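You operate a simulated robot arm through the tools that you are given. There is no shell and no other tool.

Carry out the task below with a simulated robot arm. There is one attempt and no reset: what you move stays moved.

TASK
Put things in order on the long bench top. At the end: the green screw jar (marked "REFERENCE") stands where the white felt pad stood; the white felt pad stands on top of the grey power bank; the teal power bank and the beige snap pot (marked "DRY PACKS") on the long bench top have changed places; whatever was shut is shut again. Leave all else as you found it, and nothing knocked over.

The check looks at the end state, three seconds after you hand in, the way a careful person would. Anything else that was tipped, shoved, dropped, spilled or broken makes it a failure.

THE ROBOT
A 6-joint arm with a two-finger parallel gripper, fixed in place. Base frame: the origin is at the foot of the arm, x ahead of it, y to its left, z up; the work surface is at about z = 0. Lengths are in m, angles in degrees, forces in N, time in s.
With the tool pointing down near the work surface it reaches from about 0.18 to 0.46 m from the base axis. Its first joint turns from -70.0 to 70.0 degrees. Payload 1.9 kg.
The TCP is the grasp point between the finger pads, 0.023 m short of the fingertips. In the tool frame z runs along the fingers and y along their closing line. The gripper opens to 0.094 m. The fingers are 0.038 m wide and 0.01 m thick; the gripper's body (0.054 by 0.096 m) begins 0.039 m behind the TCP.
Orientation is that of the tool frame in the base frame, as a unit quaternion [w, x, y, z]. With the fingers straight down and closing along the base's y, the tool's x points along the base's -x, its y along +y and its z along -z.

THE INTERFACE
- The arm moves only by the tool apply_moves. Its argument "targets" is a list of rows, each a list of 7 numbers: the turn, a rotation vector about the tool's x, y, z in units of 5 degrees (1.0 is 5 degrees), then the shift along the tool's x, y, z in units of 20 mm (1.0 is 20 mm), then the opening, from 0 (shut) to 1 (fully open). In form: [[ax, ay, az, dx, dy, dz, fingers], ...]. A call has 1 to 20 rows; each row shifts and turns the commanded pose from where the row before left it, along the tool's axes as they then stand. A call with a number of a shift or a turn outside -1 to 1 is refused whole. Each row takes 0.2 s and may step no farther than 0.05 m and 8.6 degrees from the row before; otherwise, or with a gripper value out of range, the whole call is refused. Where a pose cannot be reached the arm comes as near as it can. A force on the tool above 40 N (or 10 N above the force at the start of the call, whichever is more), or a blocked arm, ends the call early, and 0.2 s more pass. Each finger travels about 0.108 m/s and halts on what it meets, pressing with about 36 N; the grip force reading is that of the motor and also rises with nothing between the fingers. The clock runs only during rows and for 0.2 s after the last one: add rows that do not move to give the fingers time. It gives the time, the measured TCP pose, the force on the tool (base axes), the opening and the grip force at its end, in the units of the frame above (readings bear some noise), with the torque about the TCP (base axes, N m) and any sound that the robot's microphone picked up, and new pictures: "pictures" is both (left out), scene, wrist or none.
- Cameras (640 x 400 px; columns grow to the right, rows downward): "scene" is fixed at [0.0623, 0.3155, 0.4293]; the picture's right is [-0.72, -0.69, 0.00], its down [-0.37, 0.38, -0.85] and it looks along [0.59, -0.61, -0.53] (base axes); focal length 214 px, centre (320, 200). "wrist" rides on the gripper at [0.086, 0.016, -0.074] in the tool frame; the picture's right is [-0.18, 0.98, 0.00], its down [-0.58, -0.11, -0.81] and it looks along [-0.79, -0.15, 0.59] (tool axes); focal length 243 px, centre (320, 200). There is no depth. A picture from a camera that has moved, and an enlarged one, comes with that camera's place and axes in the base frame and with its lens.
- zoom(camera, box): a new picture of the part [left, top, right, bottom] of that camera's present view, enlarged. The clock stands still meanwhile.
- close_job(): hands the job in; it is judged then, once.

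Places have to be worked out from the pictures, the camera data and where the tool is seen. Open the gripper and draw the arm clear of the work before you hand the job in, unless the task says otherwise.

The tools are called after "Emit:" as a command line: name --pt "numbers of a row" for each row, then --argument value for the rest, lists and objects as JSON in quotes. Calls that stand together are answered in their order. apply_moves: Moves the arm, as the interface text tells. Its arguments: {"type":"object","properties":{"targets":{"type":"array"},"pictures":{"type":"string","enum":["both","scene","wrist","none"]}},"required":["targets"]} The other tools are called the same way: zoom (camera, box) takes an enlarged picture of a part of a camera's view; close_job () hands the job in.

At the start:

```text
t: 0.0
tool_pos: [0.2985, 0.0333, 0.2728]
tcp_rot: [0.001, 0.0, 1.0, -0.001]
contact_force: [0.3, 0.5, 0.2]
ft_torque: [-0.01, 0.01, -0.02]
gripper_width: 0.0939
finger_force: 0.1
```

scene: 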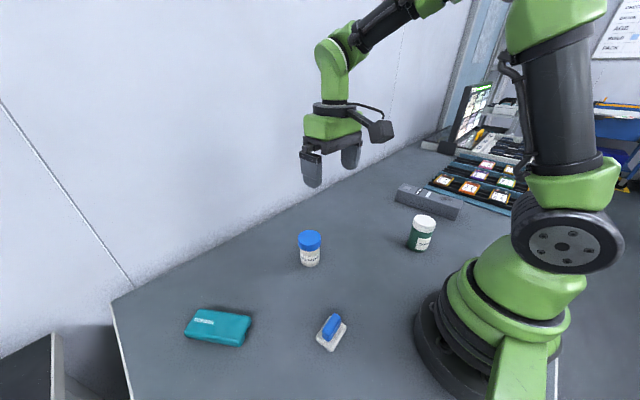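
wrist: 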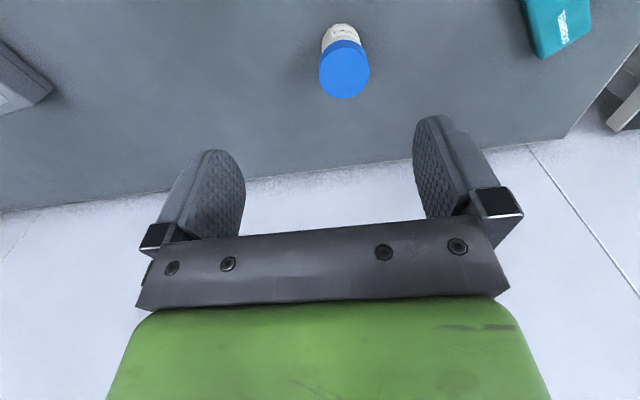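

I'll first look closer at the objects on the bench to work out their places before moving anything.

Emit:
zoom --camera "scene" --box '[160, 280, 380, 400]'

Emit:
zoom --camera "scene" --box '[280, 160, 540, 300]'

Emit:
zoom --camera "scene" --box '[290, 220, 340, 280]'

Emit:
zoom --camera "scene" --box '[390, 170, 470, 260]'

```text
2.91 times, centred on (270, 340) of scene
camera zoom: at [0.0623, 0.3155, 0.4293], right [-0.72, -0.69, 0.0], down [-0.37, 0.38, -0.85], along [0.59, -0.61, -0.53], focal length 624 px, centre (466, -207)
```

zoom: 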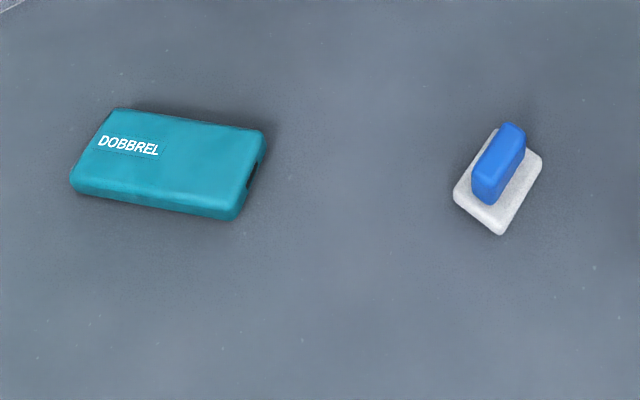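

```text
2.46 times, centred on (410, 230) of scene
camera zoom: at [0.0623, 0.3155, 0.4293], right [-0.72, -0.69, 0.0], down [-0.37, 0.38, -0.85], along [0.59, -0.61, -0.53], focal length 528 px, centre (98, 126)
```

zoom: 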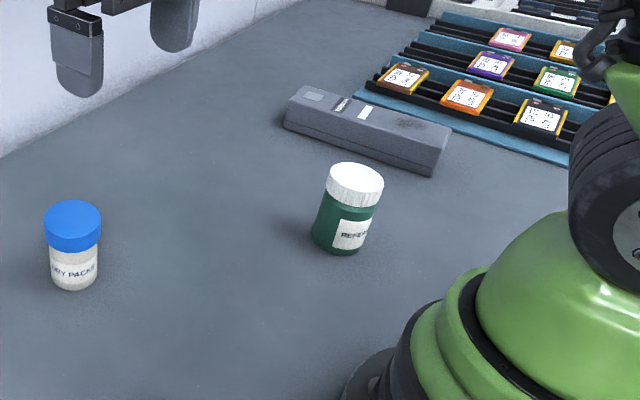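

```text
6.67 times, centred on (315, 250) of scene
camera zoom: at [0.0623, 0.3155, 0.4293], right [-0.72, -0.69, 0.0], down [-0.37, 0.38, -0.85], along [0.59, -0.61, -0.53], focal length 1430 px, centre (353, -133)
```

zoom: 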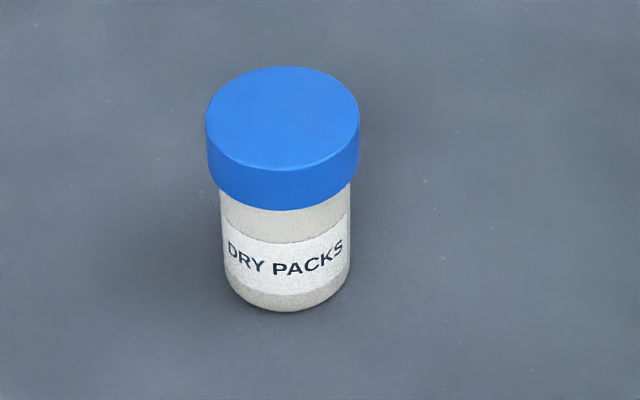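

```text
4.44 times, centred on (430, 215) of scene
camera zoom: at [0.0623, 0.3155, 0.4293], right [-0.72, -0.69, 0.0], down [-0.37, 0.38, -0.85], along [0.59, -0.61, -0.53], focal length 953 px, centre (-169, 133)
```

zoom: 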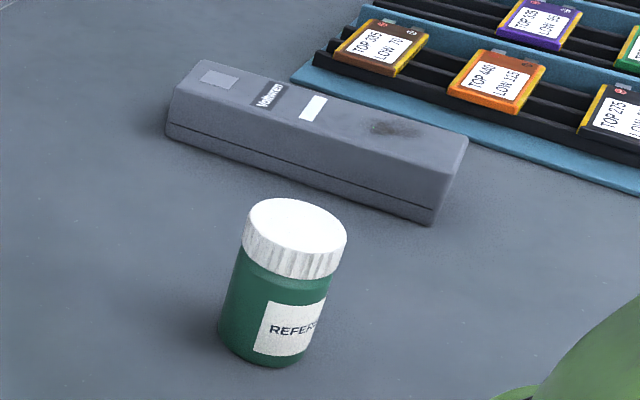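

The pad lies at about (0.19, 0.15), the jar at about (0.17, -0.20), the pot near (0.35, 0.06), the teal bank near (0.35, 0.29) and the grey bank near (0.23, -0.41). I zoom further to get outlines and yaw angles.

Emit:
zoom --camera "scene" --box '[308, 308, 356, 358]'

Emit:
zoom --camera "scene" --box '[175, 295, 265, 355]'

Emit:
zoom --camera "scene" --box '[385, 165, 475, 225]'

Emit:
zoom --camera "scene" --box '[398, 208, 446, 256]'

```text
8.00 times, centred on (332, 333) of scene
camera zoom: at [0.0623, 0.3155, 0.4293], right [-0.72, -0.69, 0.0], down [-0.37, 0.38, -0.85], along [0.59, -0.61, -0.53], focal length 1716 px, centre (224, -864)
```

zoom: 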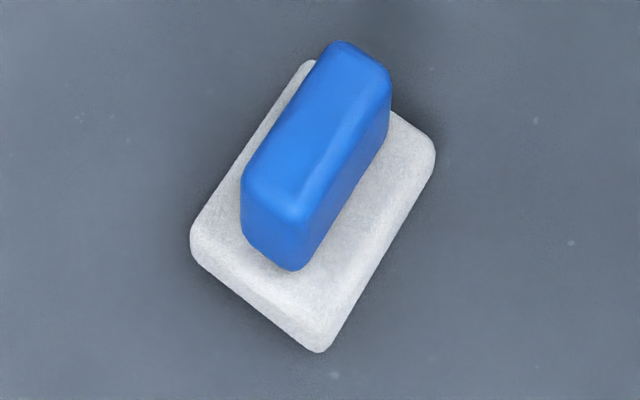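

```text
6.67 times, centred on (220, 325) of scene
camera zoom: at [0.0623, 0.3155, 0.4293], right [-0.72, -0.69, 0.0], down [-0.37, 0.38, -0.85], along [0.59, -0.61, -0.53], focal length 1430 px, centre (987, -633)
```

zoom: 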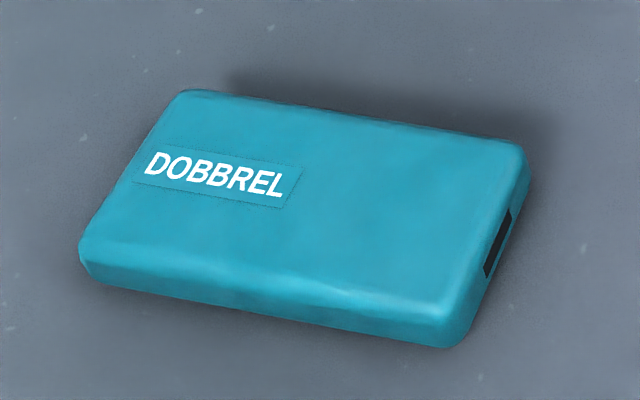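

```text
6.67 times, centred on (430, 195) of scene
camera zoom: at [0.0623, 0.3155, 0.4293], right [-0.72, -0.69, 0.0], down [-0.37, 0.38, -0.85], along [0.59, -0.61, -0.53], focal length 1430 px, centre (-413, 233)
```

zoom: 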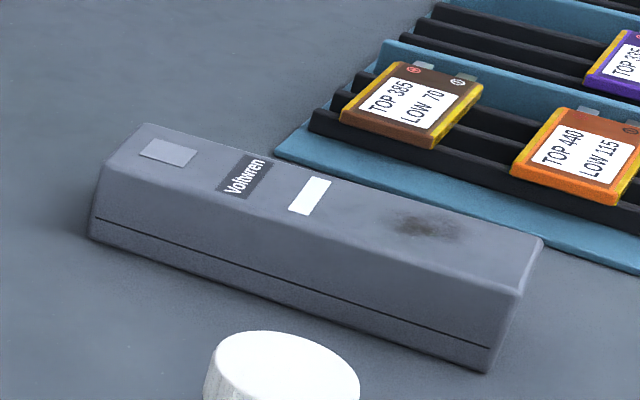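

```text
8.33 times, centred on (422, 232) of scene
camera zoom: at [0.0623, 0.3155, 0.4293], right [-0.72, -0.69, 0.0], down [-0.37, 0.38, -0.85], along [0.59, -0.61, -0.53], focal length 1787 px, centre (-530, -67)
```

zoom: 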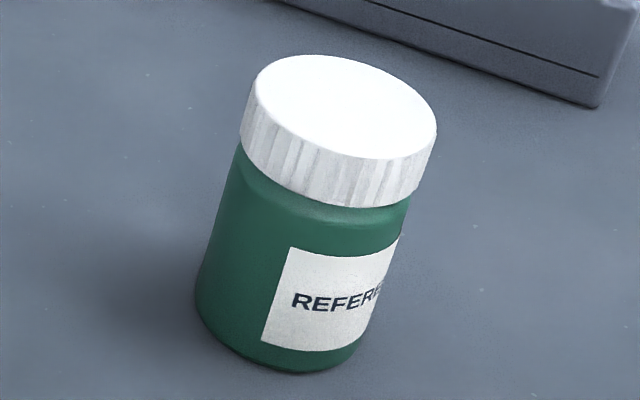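

The scene pictures give these estimates:

| Object | Place | Size and heading |
|---|---|---|
| Pad | centre (0.192, 0.150) | long axis about 97.5°, blue handle top at z≈0.034 |
| Jar | (0.171, -0.190) | about 0.09 high |
| Pot | (0.346, 0.056) | about 0.083 high |
| Teal bank | centre (0.354, 0.293) | long axis about 33° |
| Grey bank | top z≈0.046 | about x 0.13–0.33, y -0.375 to -0.455 |

I start by yawing the tool in place so that the fingers close across the pad's handle.

Emit:
apply_moves --pt "0 0 -1 0 0 0 1" --pt "0 0 -1 0 0 0 1" --pt "0 0 -1 0 0 0 1" --pt "0 0 -1 0 0 0 1" --pt "0 0 -1 0 0 0 1" --pt "0 0 -1 0 0 0 1" --pt "0 0 -1 0 0 0 1" --pt "0 0 -1 0 0 0 1" --pt "0 0 -1 0 0 0 1" --pt "0 0 -1 0 0 0 1" --pt "0 0 -1 0 0 0 1" --pt "0 0 -1 0 0 0 1" --pt "0 0 -1 0 0 0 1" --pt "0 0 -1 0 0 0 1" --pt "0 0 -1 0 0 0 1" --pt "0 0 -1 0 0 0 1" --pt "0 0 -1 0 0 0 1" --pt "0 0 -1 0 0 0 1" --pt "0 0 -1 0 0 0 1" --pt "0 0 -0.5 0 0 0 1"

```text
t: 4.2
tool_pos: [0.2994, 0.0323, 0.2717]
tcp_rot: [0.0, 0.752, -0.659, 0.002]
contact_force: [-0.5, -0.2, 0.7]
ft_torque: [-0.01, -0.01, 0.01]
gripper_width: 0.094
finger_force: 0.0
camera wrist: at [0.2947, -0.055, 0.3457], right [-1.0, 0.05, 0.0], down [0.03, 0.59, 0.81], along [0.04, 0.8, -0.59], focal length 243 px, centre (320, 200)
```

scene: 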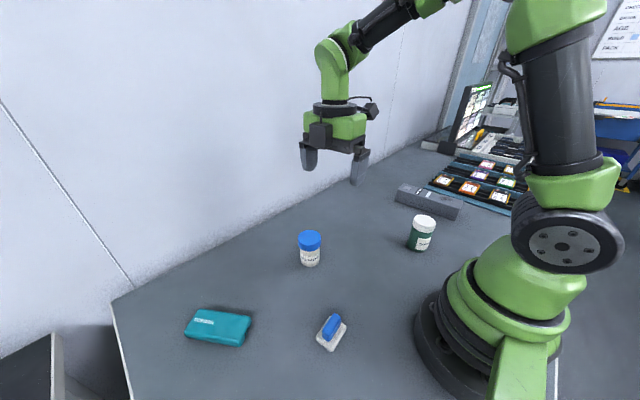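
wrist: 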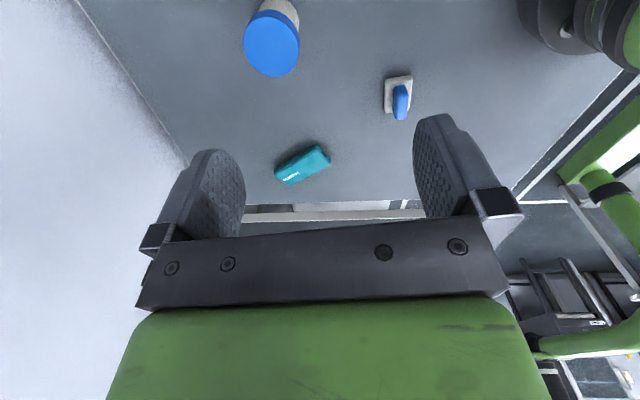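

The yaw is right (tool x = (0.13, -0.99)), and the wrist view agrees with the pad being near (0.19, 0.148). I move above the pad at z≈0.15 and look again.

Emit:
apply_moves --pt "0 0 0 -0.929 0.649 0.857 1" --pt "0 0 0 -0.929 0.649 0.857 1" --pt "0 0 0 -0.929 0.649 0.857 1" --pt "0 0 0 -0.929 0.649 0.857 1" --pt "0 0 0 -0.929 0.649 0.857 1" --pt "0 0 0 -0.929 0.649 0.857 1" --pt "0 0 0 -0.929 0.649 0.857 1" --pt "0 0 0 0 0 0 1"

```text
t: 6.0
tool_pos: [0.1913, 0.1493, 0.1513]
tcp_rot: [0.0, 0.751, -0.66, 0.002]
contact_force: [-0.4, 0.0, -0.2]
ft_torque: [-0.01, 0.01, -0.01]
gripper_width: 0.094
finger_force: 0.2
camera wrist: at [0.1871, 0.062, 0.2249], right [-1.0, 0.05, 0.0], down [0.03, 0.59, 0.81], along [0.05, 0.8, -0.59], focal length 243 px, centre (320, 200)
```

scene: 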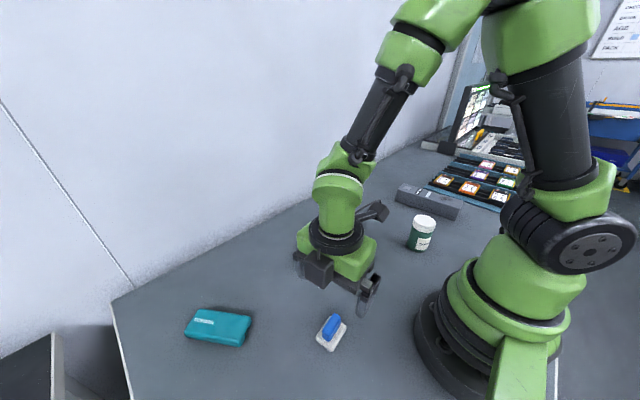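
wrist: 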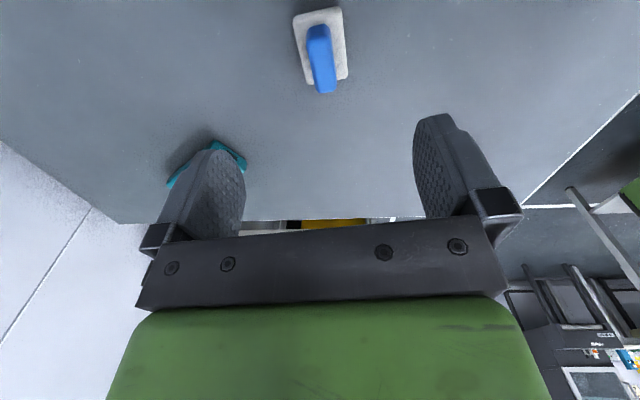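

I zoom into the wrist view to check the handle's alignment with the tool axis. At the handle-top height the tool axis should show at about (320, 64).

Emit:
zoom --camera "wrist" --box '[270, 0, 370, 110]'

```text
3.64 times, centred on (320, 55) of wrist
camera zoom: at [0.1871, 0.062, 0.2249], right [-1.0, 0.05, 0.0], down [0.03, 0.59, 0.81], along [0.05, 0.8, -0.59], focal length 882 px, centre (320, 727)
```

zoom: 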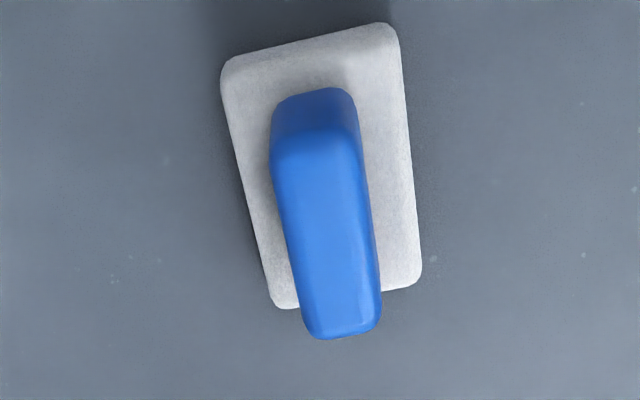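

The handle's centre is near (0.190, 0.151) and the pad base's centre near (0.190, 0.150), at a heading of 97.5°, so the tool is aligned. I descend to z≈0.038 with the gripper open.

Emit:
apply_moves --pt "0 0 0 0 0.075 0.9 1" --pt "0 0 0 0 0 0.95 1" --pt "0 0 0 0 0 0.95 1" --pt "0 0 0 0 0 0.95 1" --pt "0 0 0 0 0 0.95 1" --pt "0 0 0 0 0 0.95 1" --pt "0 0 0 0 0 0 1"

```text
t: 7.6
tool_pos: [0.191, 0.1508, 0.0382]
tcp_rot: [0.0, 0.752, -0.659, -0.001]
contact_force: [0.1, -0.1, -0.2]
ft_torque: [-0.02, -0.01, 0.0]
gripper_width: 0.0942
finger_force: 0.0
camera wrist: at [0.1869, 0.0614, 0.1125], right [-1.0, 0.05, 0.0], down [0.03, 0.59, 0.81], along [0.04, 0.8, -0.59], focal length 243 px, centre (320, 200)
```

scene: 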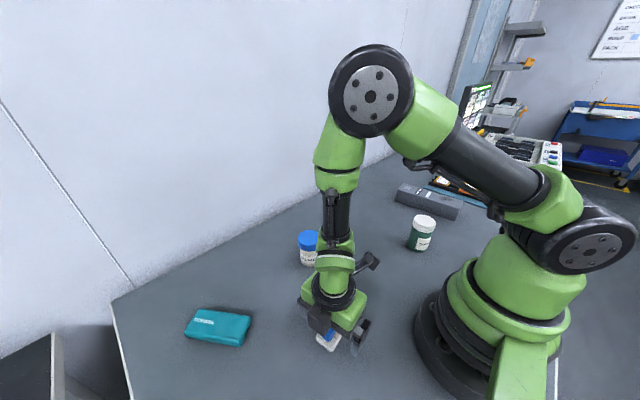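
wrist: 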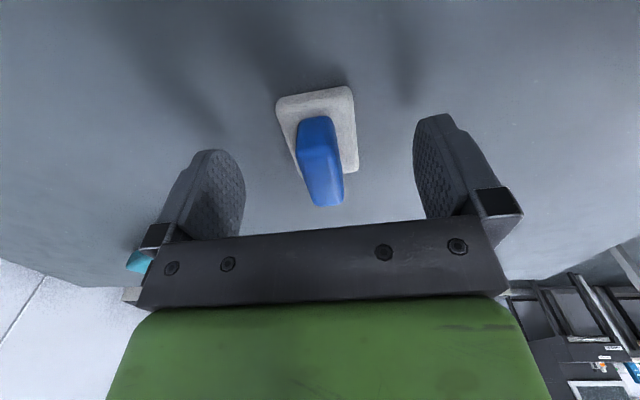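

The handle sits centred between the fingers at z=0.038, with no contact force. I close the grip.

Emit:
apply_moves --pt "0 0 0 0 0 0 0.5" --pt "0 0 0 0 0 0 0.2" --pt "0 0 0 0 0 0 0" --pt "0 0 0 0 0 0 0" --pt "0 0 0 0 0 0 0" --pictures "wrist"

```text
t: 8.8
tool_pos: [0.1898, 0.1494, 0.0379]
tcp_rot: [0.001, 0.752, -0.659, -0.001]
contact_force: [0.2, -0.1, -0.8]
ft_torque: [-0.02, 0.0, 0.01]
gripper_width: 0.017
finger_force: 36.0
camera wrist: at [0.1869, 0.0615, 0.1127], right [-1.0, 0.05, 0.0], down [0.03, 0.59, 0.81], along [0.04, 0.8, -0.59], focal length 243 px, centre (320, 200)
```

wrist: 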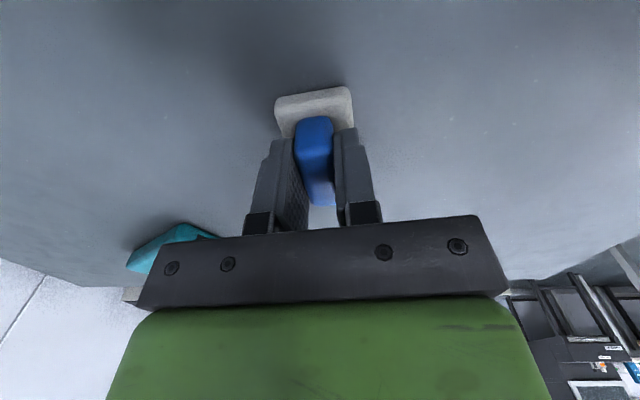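

The handle is gripped (width 17 mm, 36 N). I lift 0.15 m straight up and then begin yawing so that the pad's long side ends up along the grey bank.

Emit:
apply_moves --pt "0 0 0 0 0 -0.5 0" --pt "0 0 0 0 0 -1 0" --pt "0 0 0 0 0 -1 0" --pt "0 0 0 0 0 -1 0" --pt "0 0 0 0 0 -1 0" --pt "0 0 0 0 0 -1 0" --pt "0 0 0 0 0 -1 0" --pt "0 0 0 0 0 -1 0" --pt "0 0 1 0 0 0 0" --pt "0 0 1 0 0 0 0" --pt "0 0 1 0 0 0 0" --pt "0 0 1 0 0 0 0" --pt "0 0 1 0 0 0 0" --pt "0 0 1 0 0 0 0" --pt "0 0 1 0 0 0 0" --pt "0 0 1 0 0 0 0" --pt "0 0 1 0 0 0 0" --pt "0 0 1 0 0 0 0" --pt "0 0 1 0 0 0 0"

```text
t: 12.8
tool_pos: [0.1912, 0.1499, 0.1898]
tcp_rot: [0.002, -0.362, 0.932, -0.002]
contact_force: [0.0, -0.7, -0.2]
ft_torque: [0.0, 0.01, 0.0]
gripper_width: 0.0169
finger_force: 35.8
camera wrist: at [0.1164, 0.1037, 0.2624], right [-0.53, 0.85, 0.0], down [0.5, 0.31, 0.81], along [0.69, 0.42, -0.59], focal length 243 px, centre (320, 200)
```

scene: 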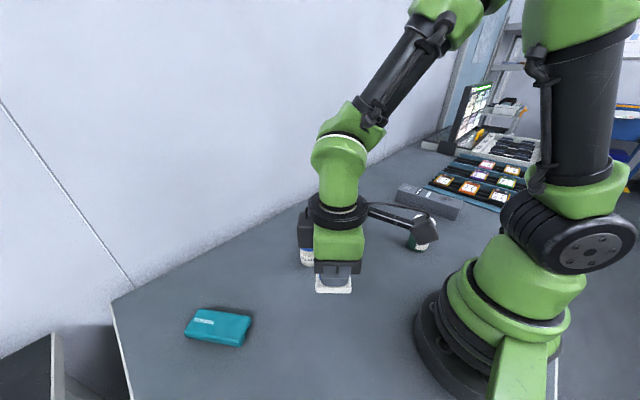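
wrist: 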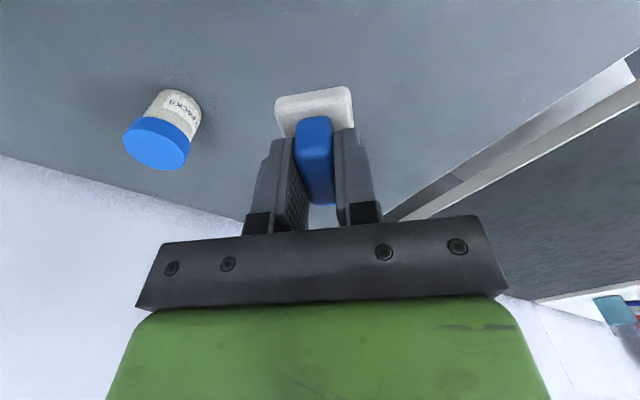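

The pad is held firmly and I have a good view of the pot. I finish the yaw to about 5.6° and travel on a wide arc towards (0.30, 0.03), staying at z≈0.19.

Emit:
apply_moves --pt "0 0 1 0 0 0 0" --pt "0 0 1 0 0 0 0" --pt "0 0 1 0 0 0 0" --pt "0 0 1 0 0 0 0" --pt "0 0 1 0 0 0 0" --pt "0 0 1 0 0 0 0" --pt "0 0 1 0 0 0 0" --pt "0 0 0.38 0 0 0 0" --pt "0 0 0 -0.699 -0.93 0 0" --pt "0 0 0 -0.699 -0.93 0 0" --pt "0 0 0 -0.699 -0.93 0 0" --pt "0 0 0 -0.699 -0.93 0 0" --pt "0 0 0 -0.699 -0.93 0 0" --pt "0 0 0 -0.699 -0.93 0 0" --pt "0 0 0 -0.699 -0.93 0 0"

```text
t: 16.0
tool_pos: [0.3021, 0.0297, 0.1903]
tcp_rot: [0.001, -0.049, 0.999, -0.001]
contact_force: [0.0, -0.6, -0.7]
ft_torque: [-0.01, 0.0, -0.03]
gripper_width: 0.0169
finger_force: 35.8
camera wrist: at [0.2143, 0.0368, 0.2628], right [0.09, 1.0, 0.0], down [0.59, -0.05, 0.81], along [0.8, -0.07, -0.59], focal length 243 px, centre (320, 200)
```

scene: 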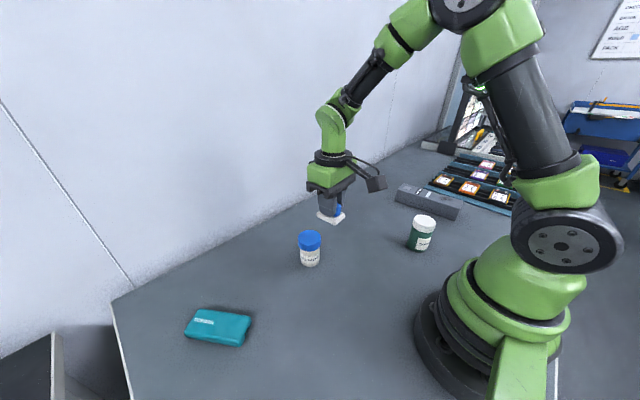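
wrist: 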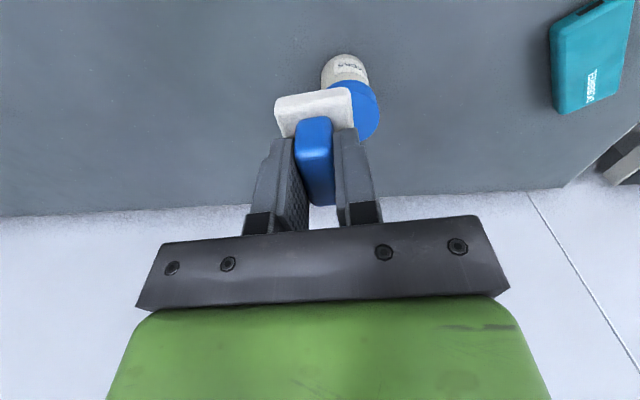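

The pad is still held. I carry on along the arc to (0.22, -0.36), at a height well above the jar.

Emit:
apply_moves --pt "0 0 0 0.0976 -0.995 0 0" --pt "0 0 0 0.0976 -0.995 0 0" --pt "0 0 0 0.0976 -0.995 0 0" --pt "0 0 0 0.0976 -0.995 0 0" --pt "0 0 0 0.0976 -0.995 0 0" --pt "0 0 0 0.0976 -0.995 0 0" --pt "0 0 0 0.0976 -0.995 0 0" --pt "0 0 0 0.0976 -0.995 0 0" --pt "0 0 0 0.4254 -0.921 0 0" --pt "0 0 0 0.4254 -0.921 0 0" --pt "0 0 0 0.4254 -0.921 0 0" --pt "0 0 0 0.4254 -0.921 0 0" --pt "0 0 0 0.4254 -0.921 0 0" --pt "0 0 0 0.4254 -0.921 0 0" --pt "0 0 0 0.4254 -0.921 0 0" --pt "0 0 0 0.4254 -0.921 0 0" --pt "0 0 0 0.4254 -0.921 0 0" --pt "0 0 0 0.4254 -0.921 0 0" --pt "0 0 0 0.4254 -0.921 0 0" --pt "0 0 0 0.4254 -0.921 0 0"

```text
t: 20.2
tool_pos: [0.2216, -0.3609, 0.1902]
tcp_rot: [0.001, -0.049, 0.999, -0.001]
contact_force: [0.5, 0.9, 0.1]
ft_torque: [0.01, 0.01, -0.01]
gripper_width: 0.0169
finger_force: 35.8
camera wrist: at [0.1331, -0.3523, 0.2629], right [0.09, 1.0, 0.0], down [0.59, -0.05, 0.81], along [0.8, -0.07, -0.59], focal length 243 px, centre (320, 200)
```

scene: 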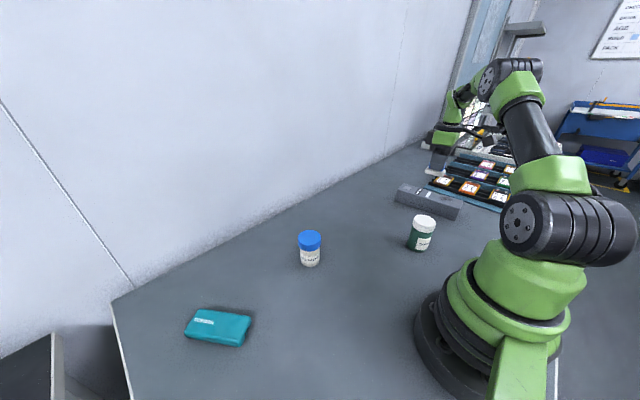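
wrist: 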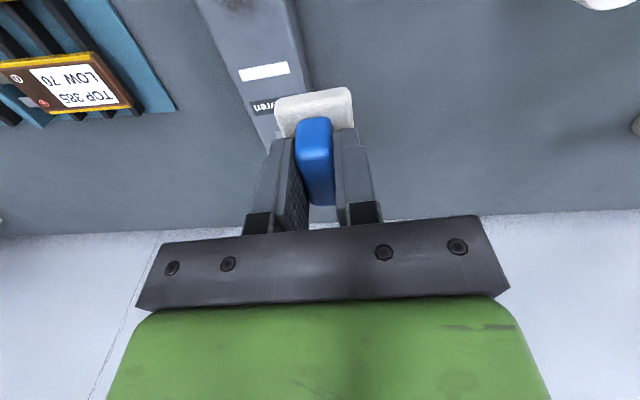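

The grey bank and the rack show in the wrist view. I zoom in to measure the bank's edges from here.

Emit:
zoom --camera "wrist" --box '[160, 0, 360, 160]'

```text
2.50 times, centred on (260, 80) of wrist
camera zoom: at [0.1331, -0.3523, 0.2629], right [0.09, 1.0, 0.0], down [0.59, -0.05, 0.81], along [0.8, -0.07, -0.59], focal length 606 px, centre (470, 500)
```

zoom: 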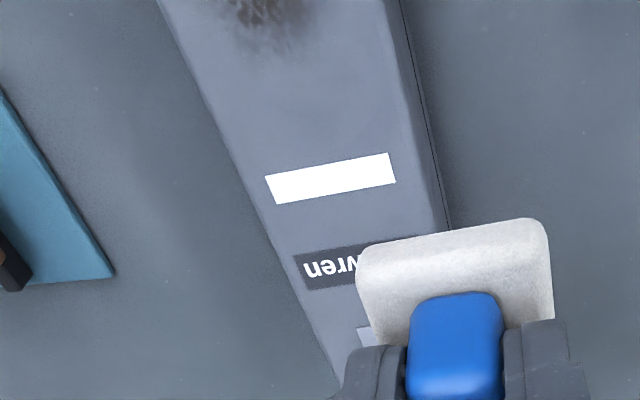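

The bank's top runs at about 5.3°, and its centreline at x≈0.195 is y≈-0.412 with the top at z≈0.046–0.05. I go to (0.195, -0.412) at z≈0.13, which is still clear of the top, and check the reach.

Emit:
apply_moves --pt "0 0 0 0.524 -0.804 1 0" --pt "0 0 0 0.524 -0.804 1 0" --pt "0 0 0 0.524 -0.804 1 0" --pt "0 0 0 0 0 0 0"

```text
t: 21.2
tool_pos: [0.1933, -0.4108, 0.1296]
tcp_rot: [0.001, -0.049, 0.999, -0.001]
contact_force: [0.4, 0.4, -0.5]
ft_torque: [0.02, 0.0, 0.03]
gripper_width: 0.0172
finger_force: 36.0
camera wrist: at [0.1067, -0.4036, 0.2026], right [0.09, 1.0, 0.0], down [0.59, -0.05, 0.81], along [0.8, -0.07, -0.59], focal length 243 px, centre (320, 200)
```

scene: 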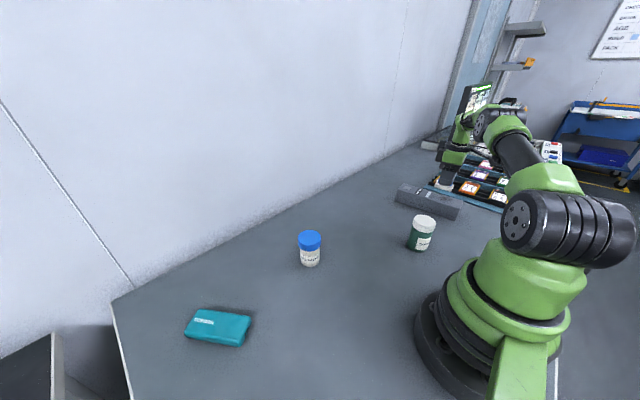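
wrist: 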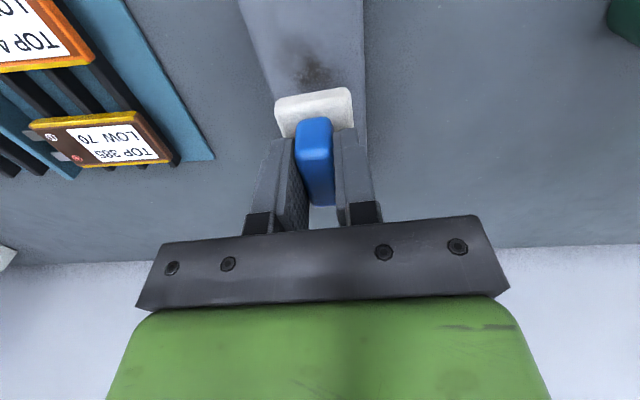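

The reach is fine here, and the scene view shows the pad above the bank. I lower to z≈0.094 and check.

Emit:
apply_moves --pt "0 0 0 0 0 0.6 0" --pt "0 0 0 0 0 0.6 0" --pt "0 0 0 0 0 0.6 0" --pt "0 0 0 0 0 0 0"

Emit:
zoom --camera "scene" --box '[385, 150, 485, 225]'

Emit:
zoom --camera "wrist" --box '[220, 0, 420, 160]'

```text
t: 22.2
tool_pos: [0.1937, -0.411, 0.0939]
tcp_rot: [0.001, -0.049, 0.999, -0.001]
contact_force: [0.7, -0.5, -1.2]
ft_torque: [-0.02, 0.02, 0.02]
gripper_width: 0.017
finger_force: 36.4
camera wrist: at [0.1069, -0.4027, 0.1666], right [0.09, 1.0, 0.0], down [0.59, -0.05, 0.81], along [0.8, -0.07, -0.59], focal length 243 px, centre (320, 200)
```

scene: 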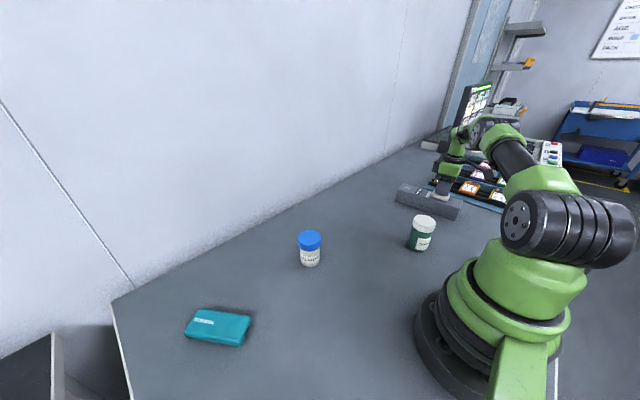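
wrist: 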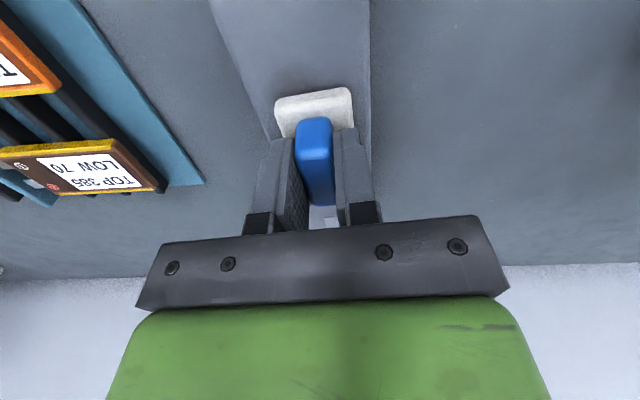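

```text
5.33 times, centred on (435, 188) of scene
camera zoom: at [0.0623, 0.3155, 0.4293], right [-0.72, -0.69, 0.0], down [-0.37, 0.38, -0.85], along [0.59, -0.61, -0.53], focal length 1144 px, centre (-293, 267)
```

zoom: 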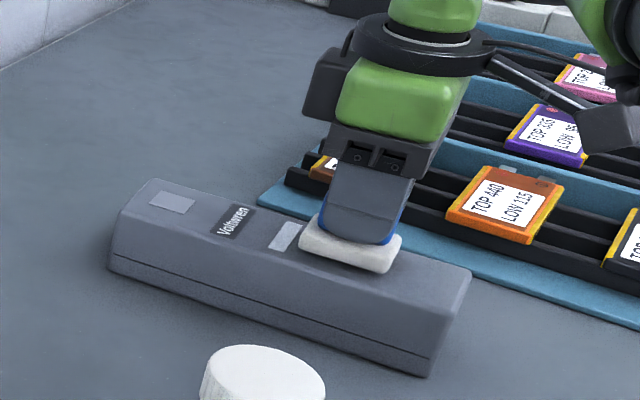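

```text
2.50 times, centred on (320, 80) of wrist
camera zoom: at [0.1069, -0.4027, 0.1666], right [0.09, 1.0, 0.0], down [0.59, -0.05, 0.81], along [0.8, -0.07, -0.59], focal length 606 px, centre (320, 500)
```

zoom: 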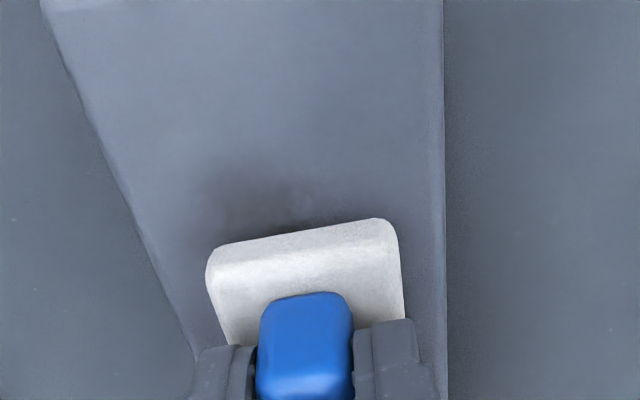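

The pad is centred across the bank and close above it, with about 50 px of margin on each side. I lower in small steps while watching the force.

Emit:
apply_moves --pt "0 0 0 0 0 0.15 0" --pt "0 0 0 0 0 0.1 0" --pt "0 0 0 0 0 0 0" --pictures "none"

```text
t: 23.0
tool_pos: [0.1951, -0.4112, 0.0884]
tcp_rot: [0.002, -0.048, 0.999, -0.002]
contact_force: [-0.7, 1.9, 7.1]
ft_torque: [0.09, 0.11, -0.01]
gripper_width: 0.0171
finger_force: 35.8
```

Contact shows 7 N at z=0.088, so the bank's top is at about 0.050. I back off half a millimetre and open the fingers.

Emit:
apply_moves --pt "0 0 0 0 0 -0.02 0" --pt "0 0 0 0 0 0 0.3" --pt "0 0 0 0 0 0 0.5" --pt "0 0 0 0 0 0 0.5" --pt "0 0 0 0 0 0 0.5"

```text
t: 24.2
tool_pos: [0.1933, -0.4122, 0.089]
tcp_rot: [0.0, -0.049, 0.999, -0.001]
contact_force: [0.2, 0.0, 1.0]
ft_torque: [0.0, 0.02, -0.02]
gripper_width: 0.0471
finger_force: 0.0
camera wrist: at [0.1067, -0.4032, 0.1625], right [0.09, 1.0, 0.0], down [0.59, -0.05, 0.81], along [0.8, -0.07, -0.59], focal length 243 px, centre (320, 200)
```

scene: 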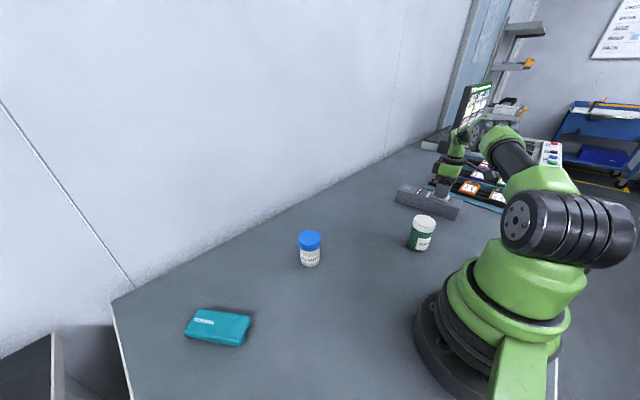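
wrist: 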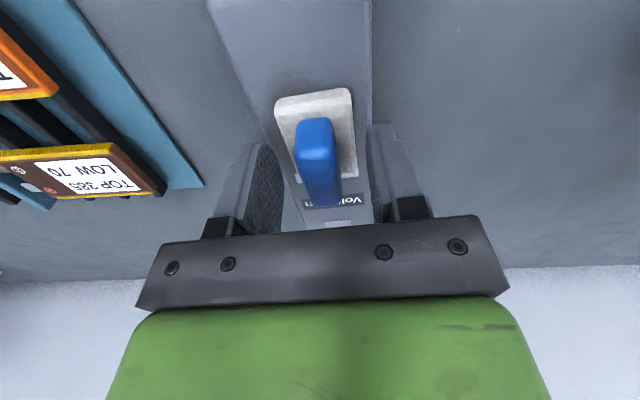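

The pad is released and standing on the bank. I rise straight up to z≈0.24 and look.

Emit:
apply_moves --pt "0 0 0 0 0 -0.5 0.5" --pt "0 0 0 0 0 -1 0.5" --pt "0 0 0 0 0 -1 0.5" --pt "0 0 0 0 0 -1 0.5" --pt "0 0 0 0 0 -1 0.5" --pt "0 0 0 0 0 -1 0.5" --pt "0 0 0 0 0 -1 0.5" --pt "0 0 0 0 0 -1 1"

Emit:
zoom --camera "scene" --box '[385, 150, 485, 225]'

```text
t: 26.0
tool_pos: [0.1944, -0.4003, 0.2349]
tcp_rot: [0.004, -0.048, 0.999, -0.002]
contact_force: [0.5, 1.1, -0.2]
ft_torque: [-0.01, -0.02, 0.02]
gripper_width: 0.094
finger_force: 0.0
out of reach, approached as far as the arm can: row 7, 8
camera wrist: at [0.1076, -0.3925, 0.3095], right [0.09, 1.0, 0.0], down [0.58, -0.05, 0.81], along [0.81, -0.07, -0.59], focal length 243 px, centre (320, 200)
```

scene: 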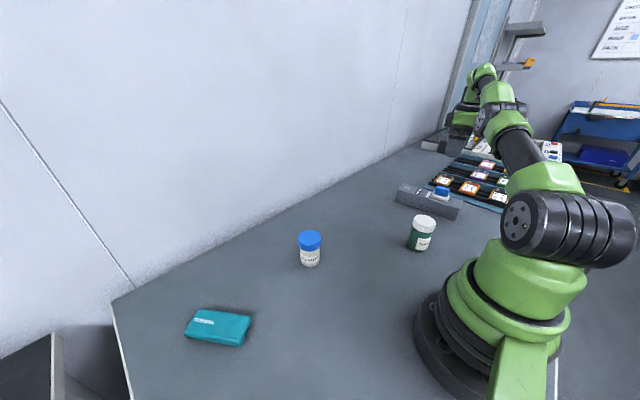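
wrist: 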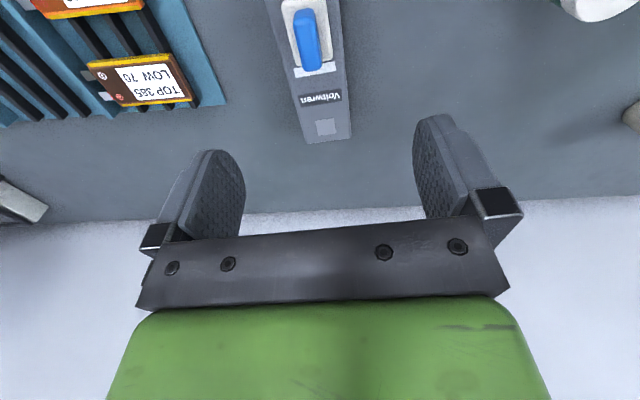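

```text
5.33 times, centred on (435, 188) of scene
camera zoom: at [0.0623, 0.3155, 0.4293], right [-0.72, -0.69, 0.0], down [-0.37, 0.38, -0.85], along [0.59, -0.61, -0.53], focal length 1144 px, centre (-293, 267)
```

zoom: 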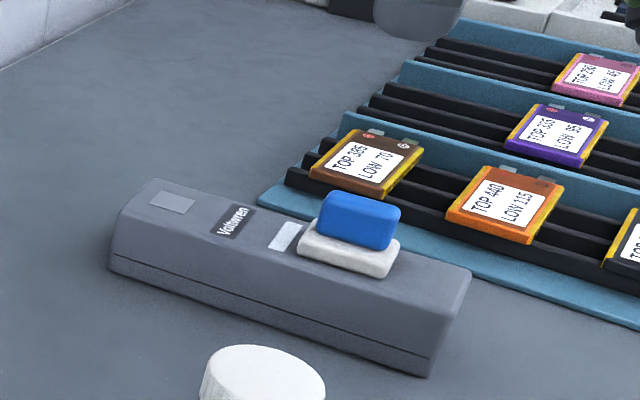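

The pad stands squarely on the grey bank. Next is the jar: I move the open gripper over the estimated jar place (0.172, -0.192) at z≈0.2.

Emit:
apply_moves --pt "0 0 0 0.0073 0.9505 0.136 1" --pt "0 0 0 0.0073 0.9505 0.136 1" --pt "0 0 0 0.0073 0.9505 0.136 1" --pt "0 0 0 0.0073 0.9505 0.136 1" --pt "0 0 0 0.0073 0.9505 0.136 1" --pt "0 0 0 0.0073 0.9505 0.136 1" --pt "0 0 0 0.0073 0.9505 0.136 1" --pt "0 0 0 0.0073 0.9505 0.136 1" --pt "0 0 0 0.0073 0.9505 0.136 1" --pt "0 0 0 0.0073 0.9505 0.136 1" --pt "0 0 0 0.0073 0.9505 0.136 1" --pt "0 0 0 0 0 0 1"

Emit:
zoom --camera "wrist" --box '[240, 0, 400, 100]'

```text
t: 28.6
tool_pos: [0.2277, -0.3755, 0.2486]
tcp_rot: [0.001, -0.048, 0.999, 0.0]
contact_force: [0.3, 0.2, -0.2]
ft_torque: [0.04, 0.03, -0.04]
gripper_width: 0.0941
finger_force: 0.0
out of reach, approached as far as the arm can: row 1, 2, 3, 4, 5, 6, 7, 8, 9, 10, 11
camera wrist: at [0.1408, -0.3683, 0.3217], right [0.09, 1.0, 0.0], down [0.59, -0.05, 0.81], along [0.8, -0.07, -0.59], focal length 243 px, centre (320, 200)
```

scene: 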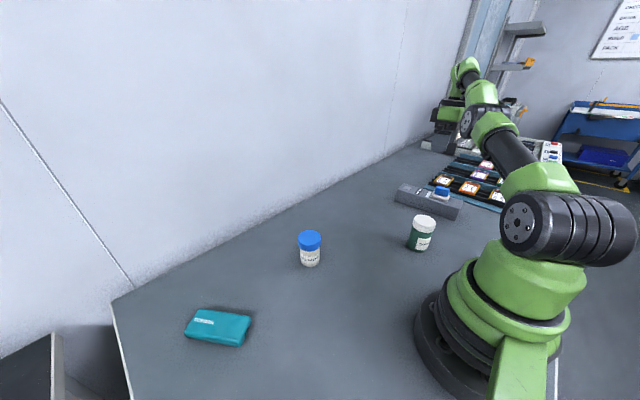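
wrist: 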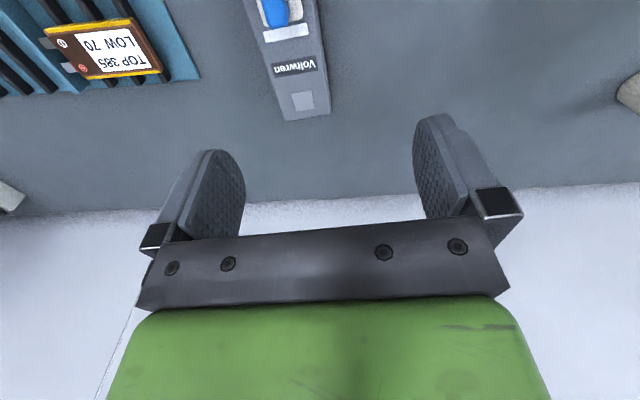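

```text
4.00 times, centred on (320, 50) of wrist
camera zoom: at [0.1408, -0.3683, 0.3217], right [0.09, 1.0, 0.0], down [0.59, -0.05, 0.81], along [0.8, -0.07, -0.59], focal length 970 px, centre (320, 800)
```

zoom: 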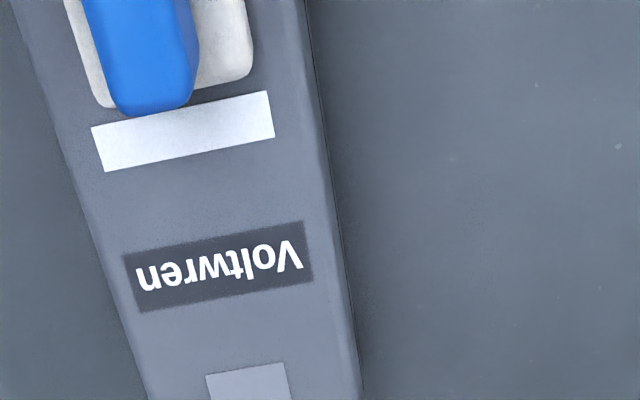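

The arm stretched out straight and the inverse kinematics could not pull inward, but nothing was touched. I go down a little so the elbow bends again; the fingertips will stay above 0.16.

Emit:
apply_moves --pt "0 0 0 0 0 0.5 1" --pt "0 0 0 0 0 1 1" --pt "0 0 0 0 0 1 1" --pt "0 0 0 0 0 0 1"

```text
t: 29.6
tool_pos: [0.2342, -0.3867, 0.2005]
tcp_rot: [0.001, -0.049, 0.999, -0.001]
contact_force: [1.0, 0.9, 0.2]
ft_torque: [-0.01, -0.01, 0.02]
gripper_width: 0.0941
finger_force: 0.0
out of reach, approached as far as the arm can: row 1, 2, 3
camera wrist: at [0.1472, -0.3788, 0.2741], right [0.09, 1.0, 0.0], down [0.59, -0.05, 0.81], along [0.8, -0.07, -0.59], focal length 243 px, centre (320, 200)
```

scene: 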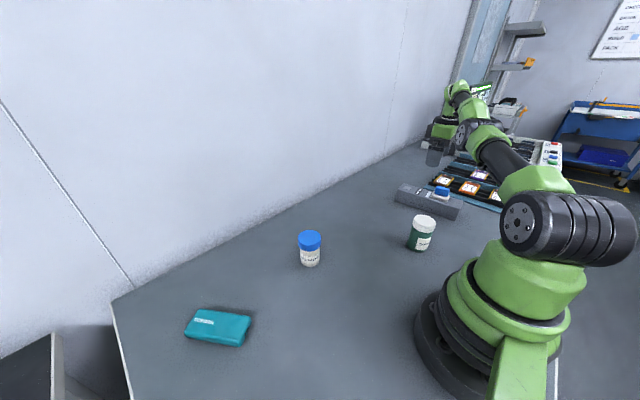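
wrist: 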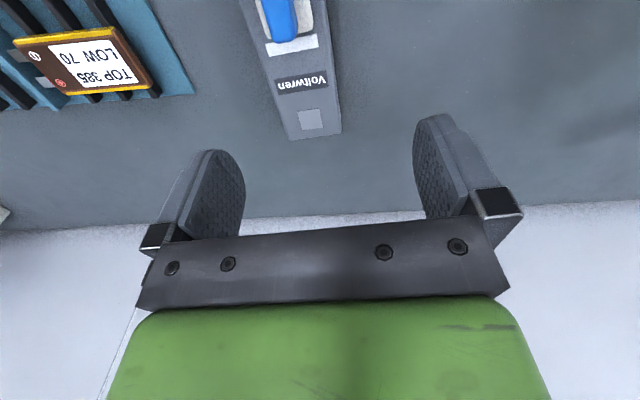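

The arm is still sliding along its reach boundary and the gripper is clear of everything. I try pulling straight inward towards the base in small steps.

Emit:
apply_moves --pt "0 0 0 0.216 0.45 0 1" --pt "0 0 0 0.216 0.45 0 1" --pt "0 0 0 0.216 0.45 0 1" --pt "0 0 0 0 0 0 1" --pictures "none"

```text
t: 30.6
tool_pos: [0.2331, -0.3853, 0.2072]
tcp_rot: [0.001, -0.049, 0.999, -0.001]
contact_force: [0.1, -0.2, 0.2]
ft_torque: [-0.01, -0.04, -0.03]
gripper_width: 0.0941
finger_force: 0.1
out of reach, approached as far as the arm can: row 1, 2, 3
```

The arm is still on the boundary. I look closely at the arm's posture to understand which joint is holding it there.

Emit:
zoom --camera "scene" --box '[380, 30, 640, 300]'

```text
1.48 times, centred on (510, 165) of scene
camera zoom: at [0.0623, 0.3155, 0.4293], right [-0.72, -0.69, 0.0], down [-0.37, 0.38, -0.85], along [0.59, -0.61, -0.53], focal length 318 px, centre (38, 252)
```

zoom: 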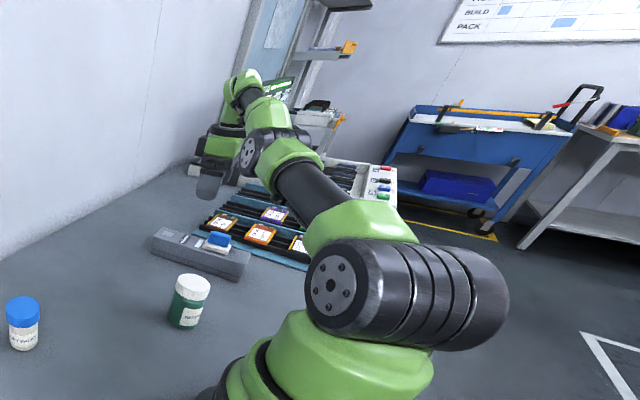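

The readings fit a sphere of about 0.461 m around the shoulder, so the elbow is exactly straight, which is a singular posture. I tilt the fingertips a little towards the base while pulling inward, so that the elbow bends; the gripper is high above everything.

Emit:
apply_moves --pt "-0.9 0.43 0 0.432 0.9 0 1" --pt "-0.9 0.43 0 0.432 0.9 0 1" --pt "0 0 0 0.432 0.9 0 1" --pt "0 0 0 0 0 0 1"

```text
t: 31.6
tool_pos: [0.2182, -0.3602, 0.2117]
tcp_rot: [-0.04, -0.048, 0.995, 0.076]
contact_force: [0.5, 0.7, 0.0]
ft_torque: [0.01, -0.04, 0.0]
gripper_width: 0.0942
finger_force: 0.0
out of reach, approached as far as the arm can: row 1, 2, 3
camera wrist: at [0.138, -0.3646, 0.2923], right [0.09, 0.99, 0.14], down [0.66, -0.17, 0.73], along [0.75, 0.02, -0.66], focal length 243 px, centre (320, 200)
```

scene: 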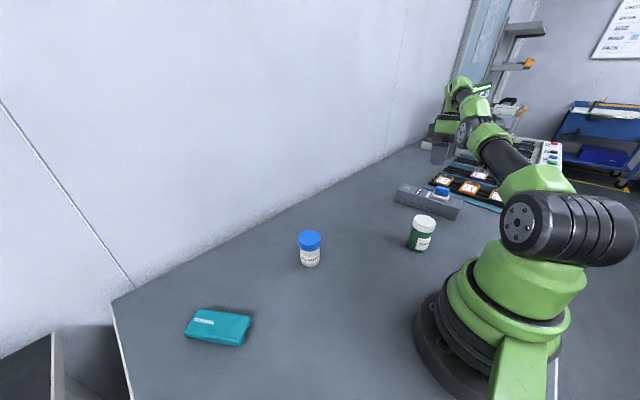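
wrist: 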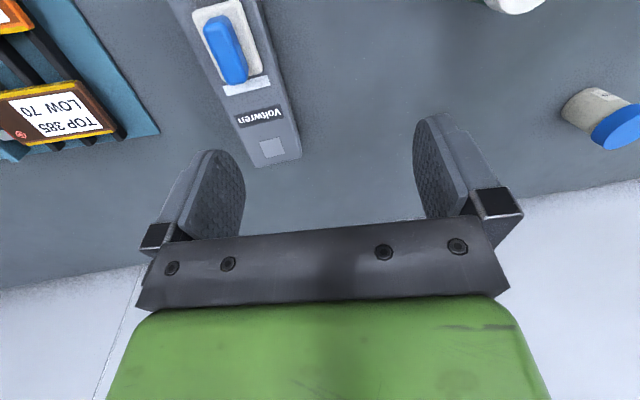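

The wrist is still on the boundary, so the elbow probably sits just past straight against its stop. I push outward for one row to get it over centre, then pull inward; everything stays above z≈0.2.

Emit:
apply_moves --pt "0 0 0 -0.432 -0.9 0 1" --pt "0 0 0 0.432 0.9 0 1" --pt "0 0 0 0.432 0.9 0 1" --pt "0 0 0 0 0 0 1" --pictures "none"

```text
t: 32.6
tool_pos: [0.2176, -0.3602, 0.2122]
tcp_rot: [-0.04, -0.049, 0.995, 0.075]
contact_force: [-0.5, 0.4, 0.2]
ft_torque: [0.04, 0.0, 0.0]
gripper_width: 0.0939
finger_force: 0.1
out of reach, approached as far as the arm can: row 1, 2, 3
```

Pure radial moves do nothing, whereas tilting does flex the elbow slightly. I tilt the tips further towards the base while pulling inward and a bit down, this time without any outward row, so the elbow flex can build up.

Emit:
apply_moves --pt "-0.9 0.43 0 0.432 0.9 0.3 1" --pt "-0.9 0.43 0 0.432 0.9 0.3 1" --pt "-0.9 0.43 0 0.432 0.9 0.3 1" --pt "-0.9 0.43 0 0.432 0.9 0.3 1" --pt "0 0 0 0.432 0.9 0.3 1" --pt "0 0 0 0.432 0.9 0.3 1" --pt "0 0 0 0 0 0 1"

```text
t: 34.2
tool_pos: [0.1602, -0.2663, 0.2391]
tcp_rot: [-0.122, -0.047, 0.965, 0.226]
contact_force: [0.3, 0.0, -0.3]
ft_torque: [-0.01, 0.06, 0.01]
gripper_width: 0.0943
finger_force: 0.0
out of reach, approached as far as the arm can: row 1, 2
camera wrist: at [0.095, -0.2957, 0.3282], right [0.14, 0.9, 0.4], down [0.77, -0.36, 0.53], along [0.62, 0.23, -0.75], focal length 243 px, centre (320, 200)
```

scene: 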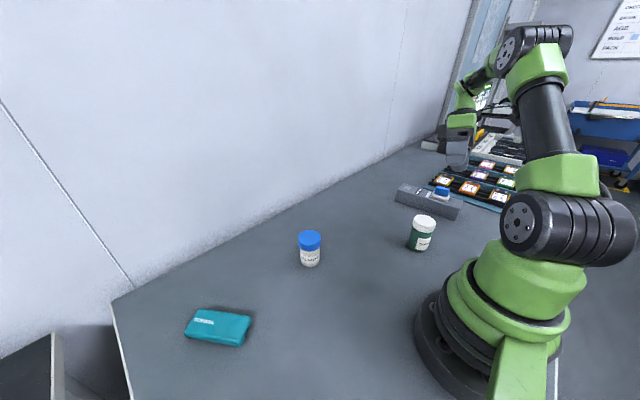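
wrist: 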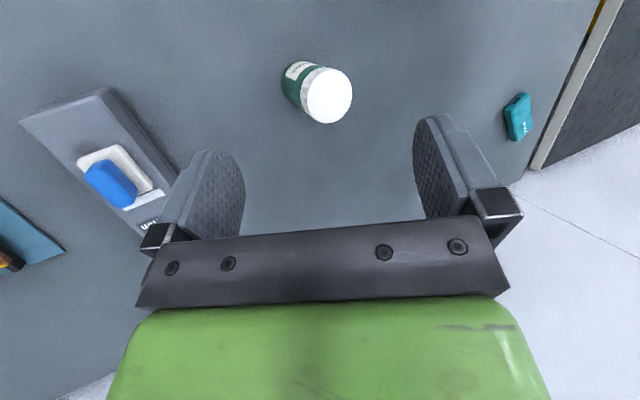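

The elbow is bent again. I undo the 30° tilt in place about the TCP, and from now on I will keep r² + (z-0.11)² well below the limit.

Emit:
apply_moves --pt "0.9 -0.43 0 0 0 0 1" --pt "0.9 -0.43 0 0 0 0 1" --pt "0.9 -0.43 0 0 0 0 1" --pt "0.9 -0.43 0 0 0 0 1" --pt "0.9 -0.43 0 0 0 0 1" --pt "0.9 -0.43 0 0 0 0 1" --pt "0 0 0 0 0 0 1"

```text
t: 35.8
tool_pos: [0.1594, -0.2657, 0.2386]
tcp_rot: [0.002, -0.048, 0.999, -0.001]
contact_force: [0.3, -0.1, -0.8]
ft_torque: [-0.02, 0.0, -0.02]
gripper_width: 0.0941
finger_force: 0.1
camera wrist: at [0.0719, -0.2582, 0.3122], right [0.09, 1.0, 0.0], down [0.59, -0.05, 0.81], along [0.81, -0.07, -0.59], focal length 243 px, centre (320, 200)
```

scene: 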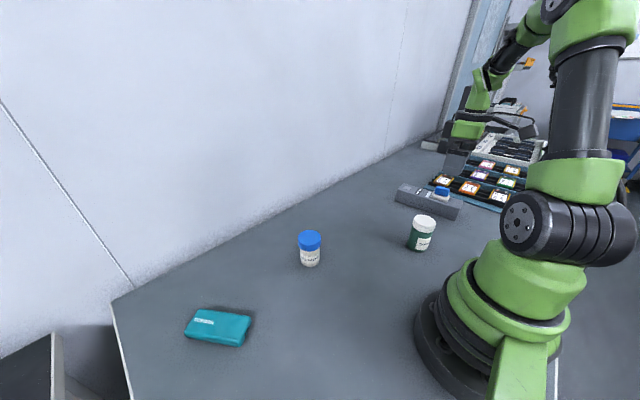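
wrist: 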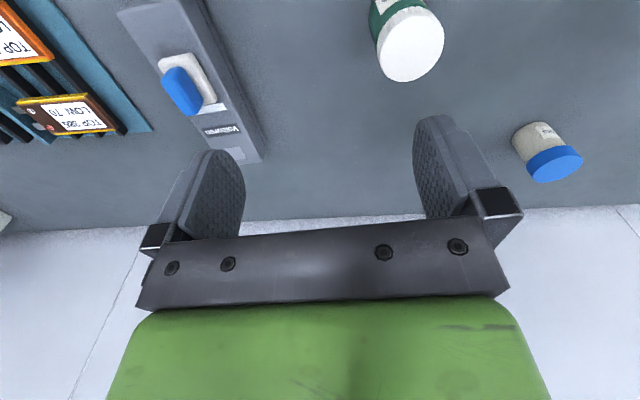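

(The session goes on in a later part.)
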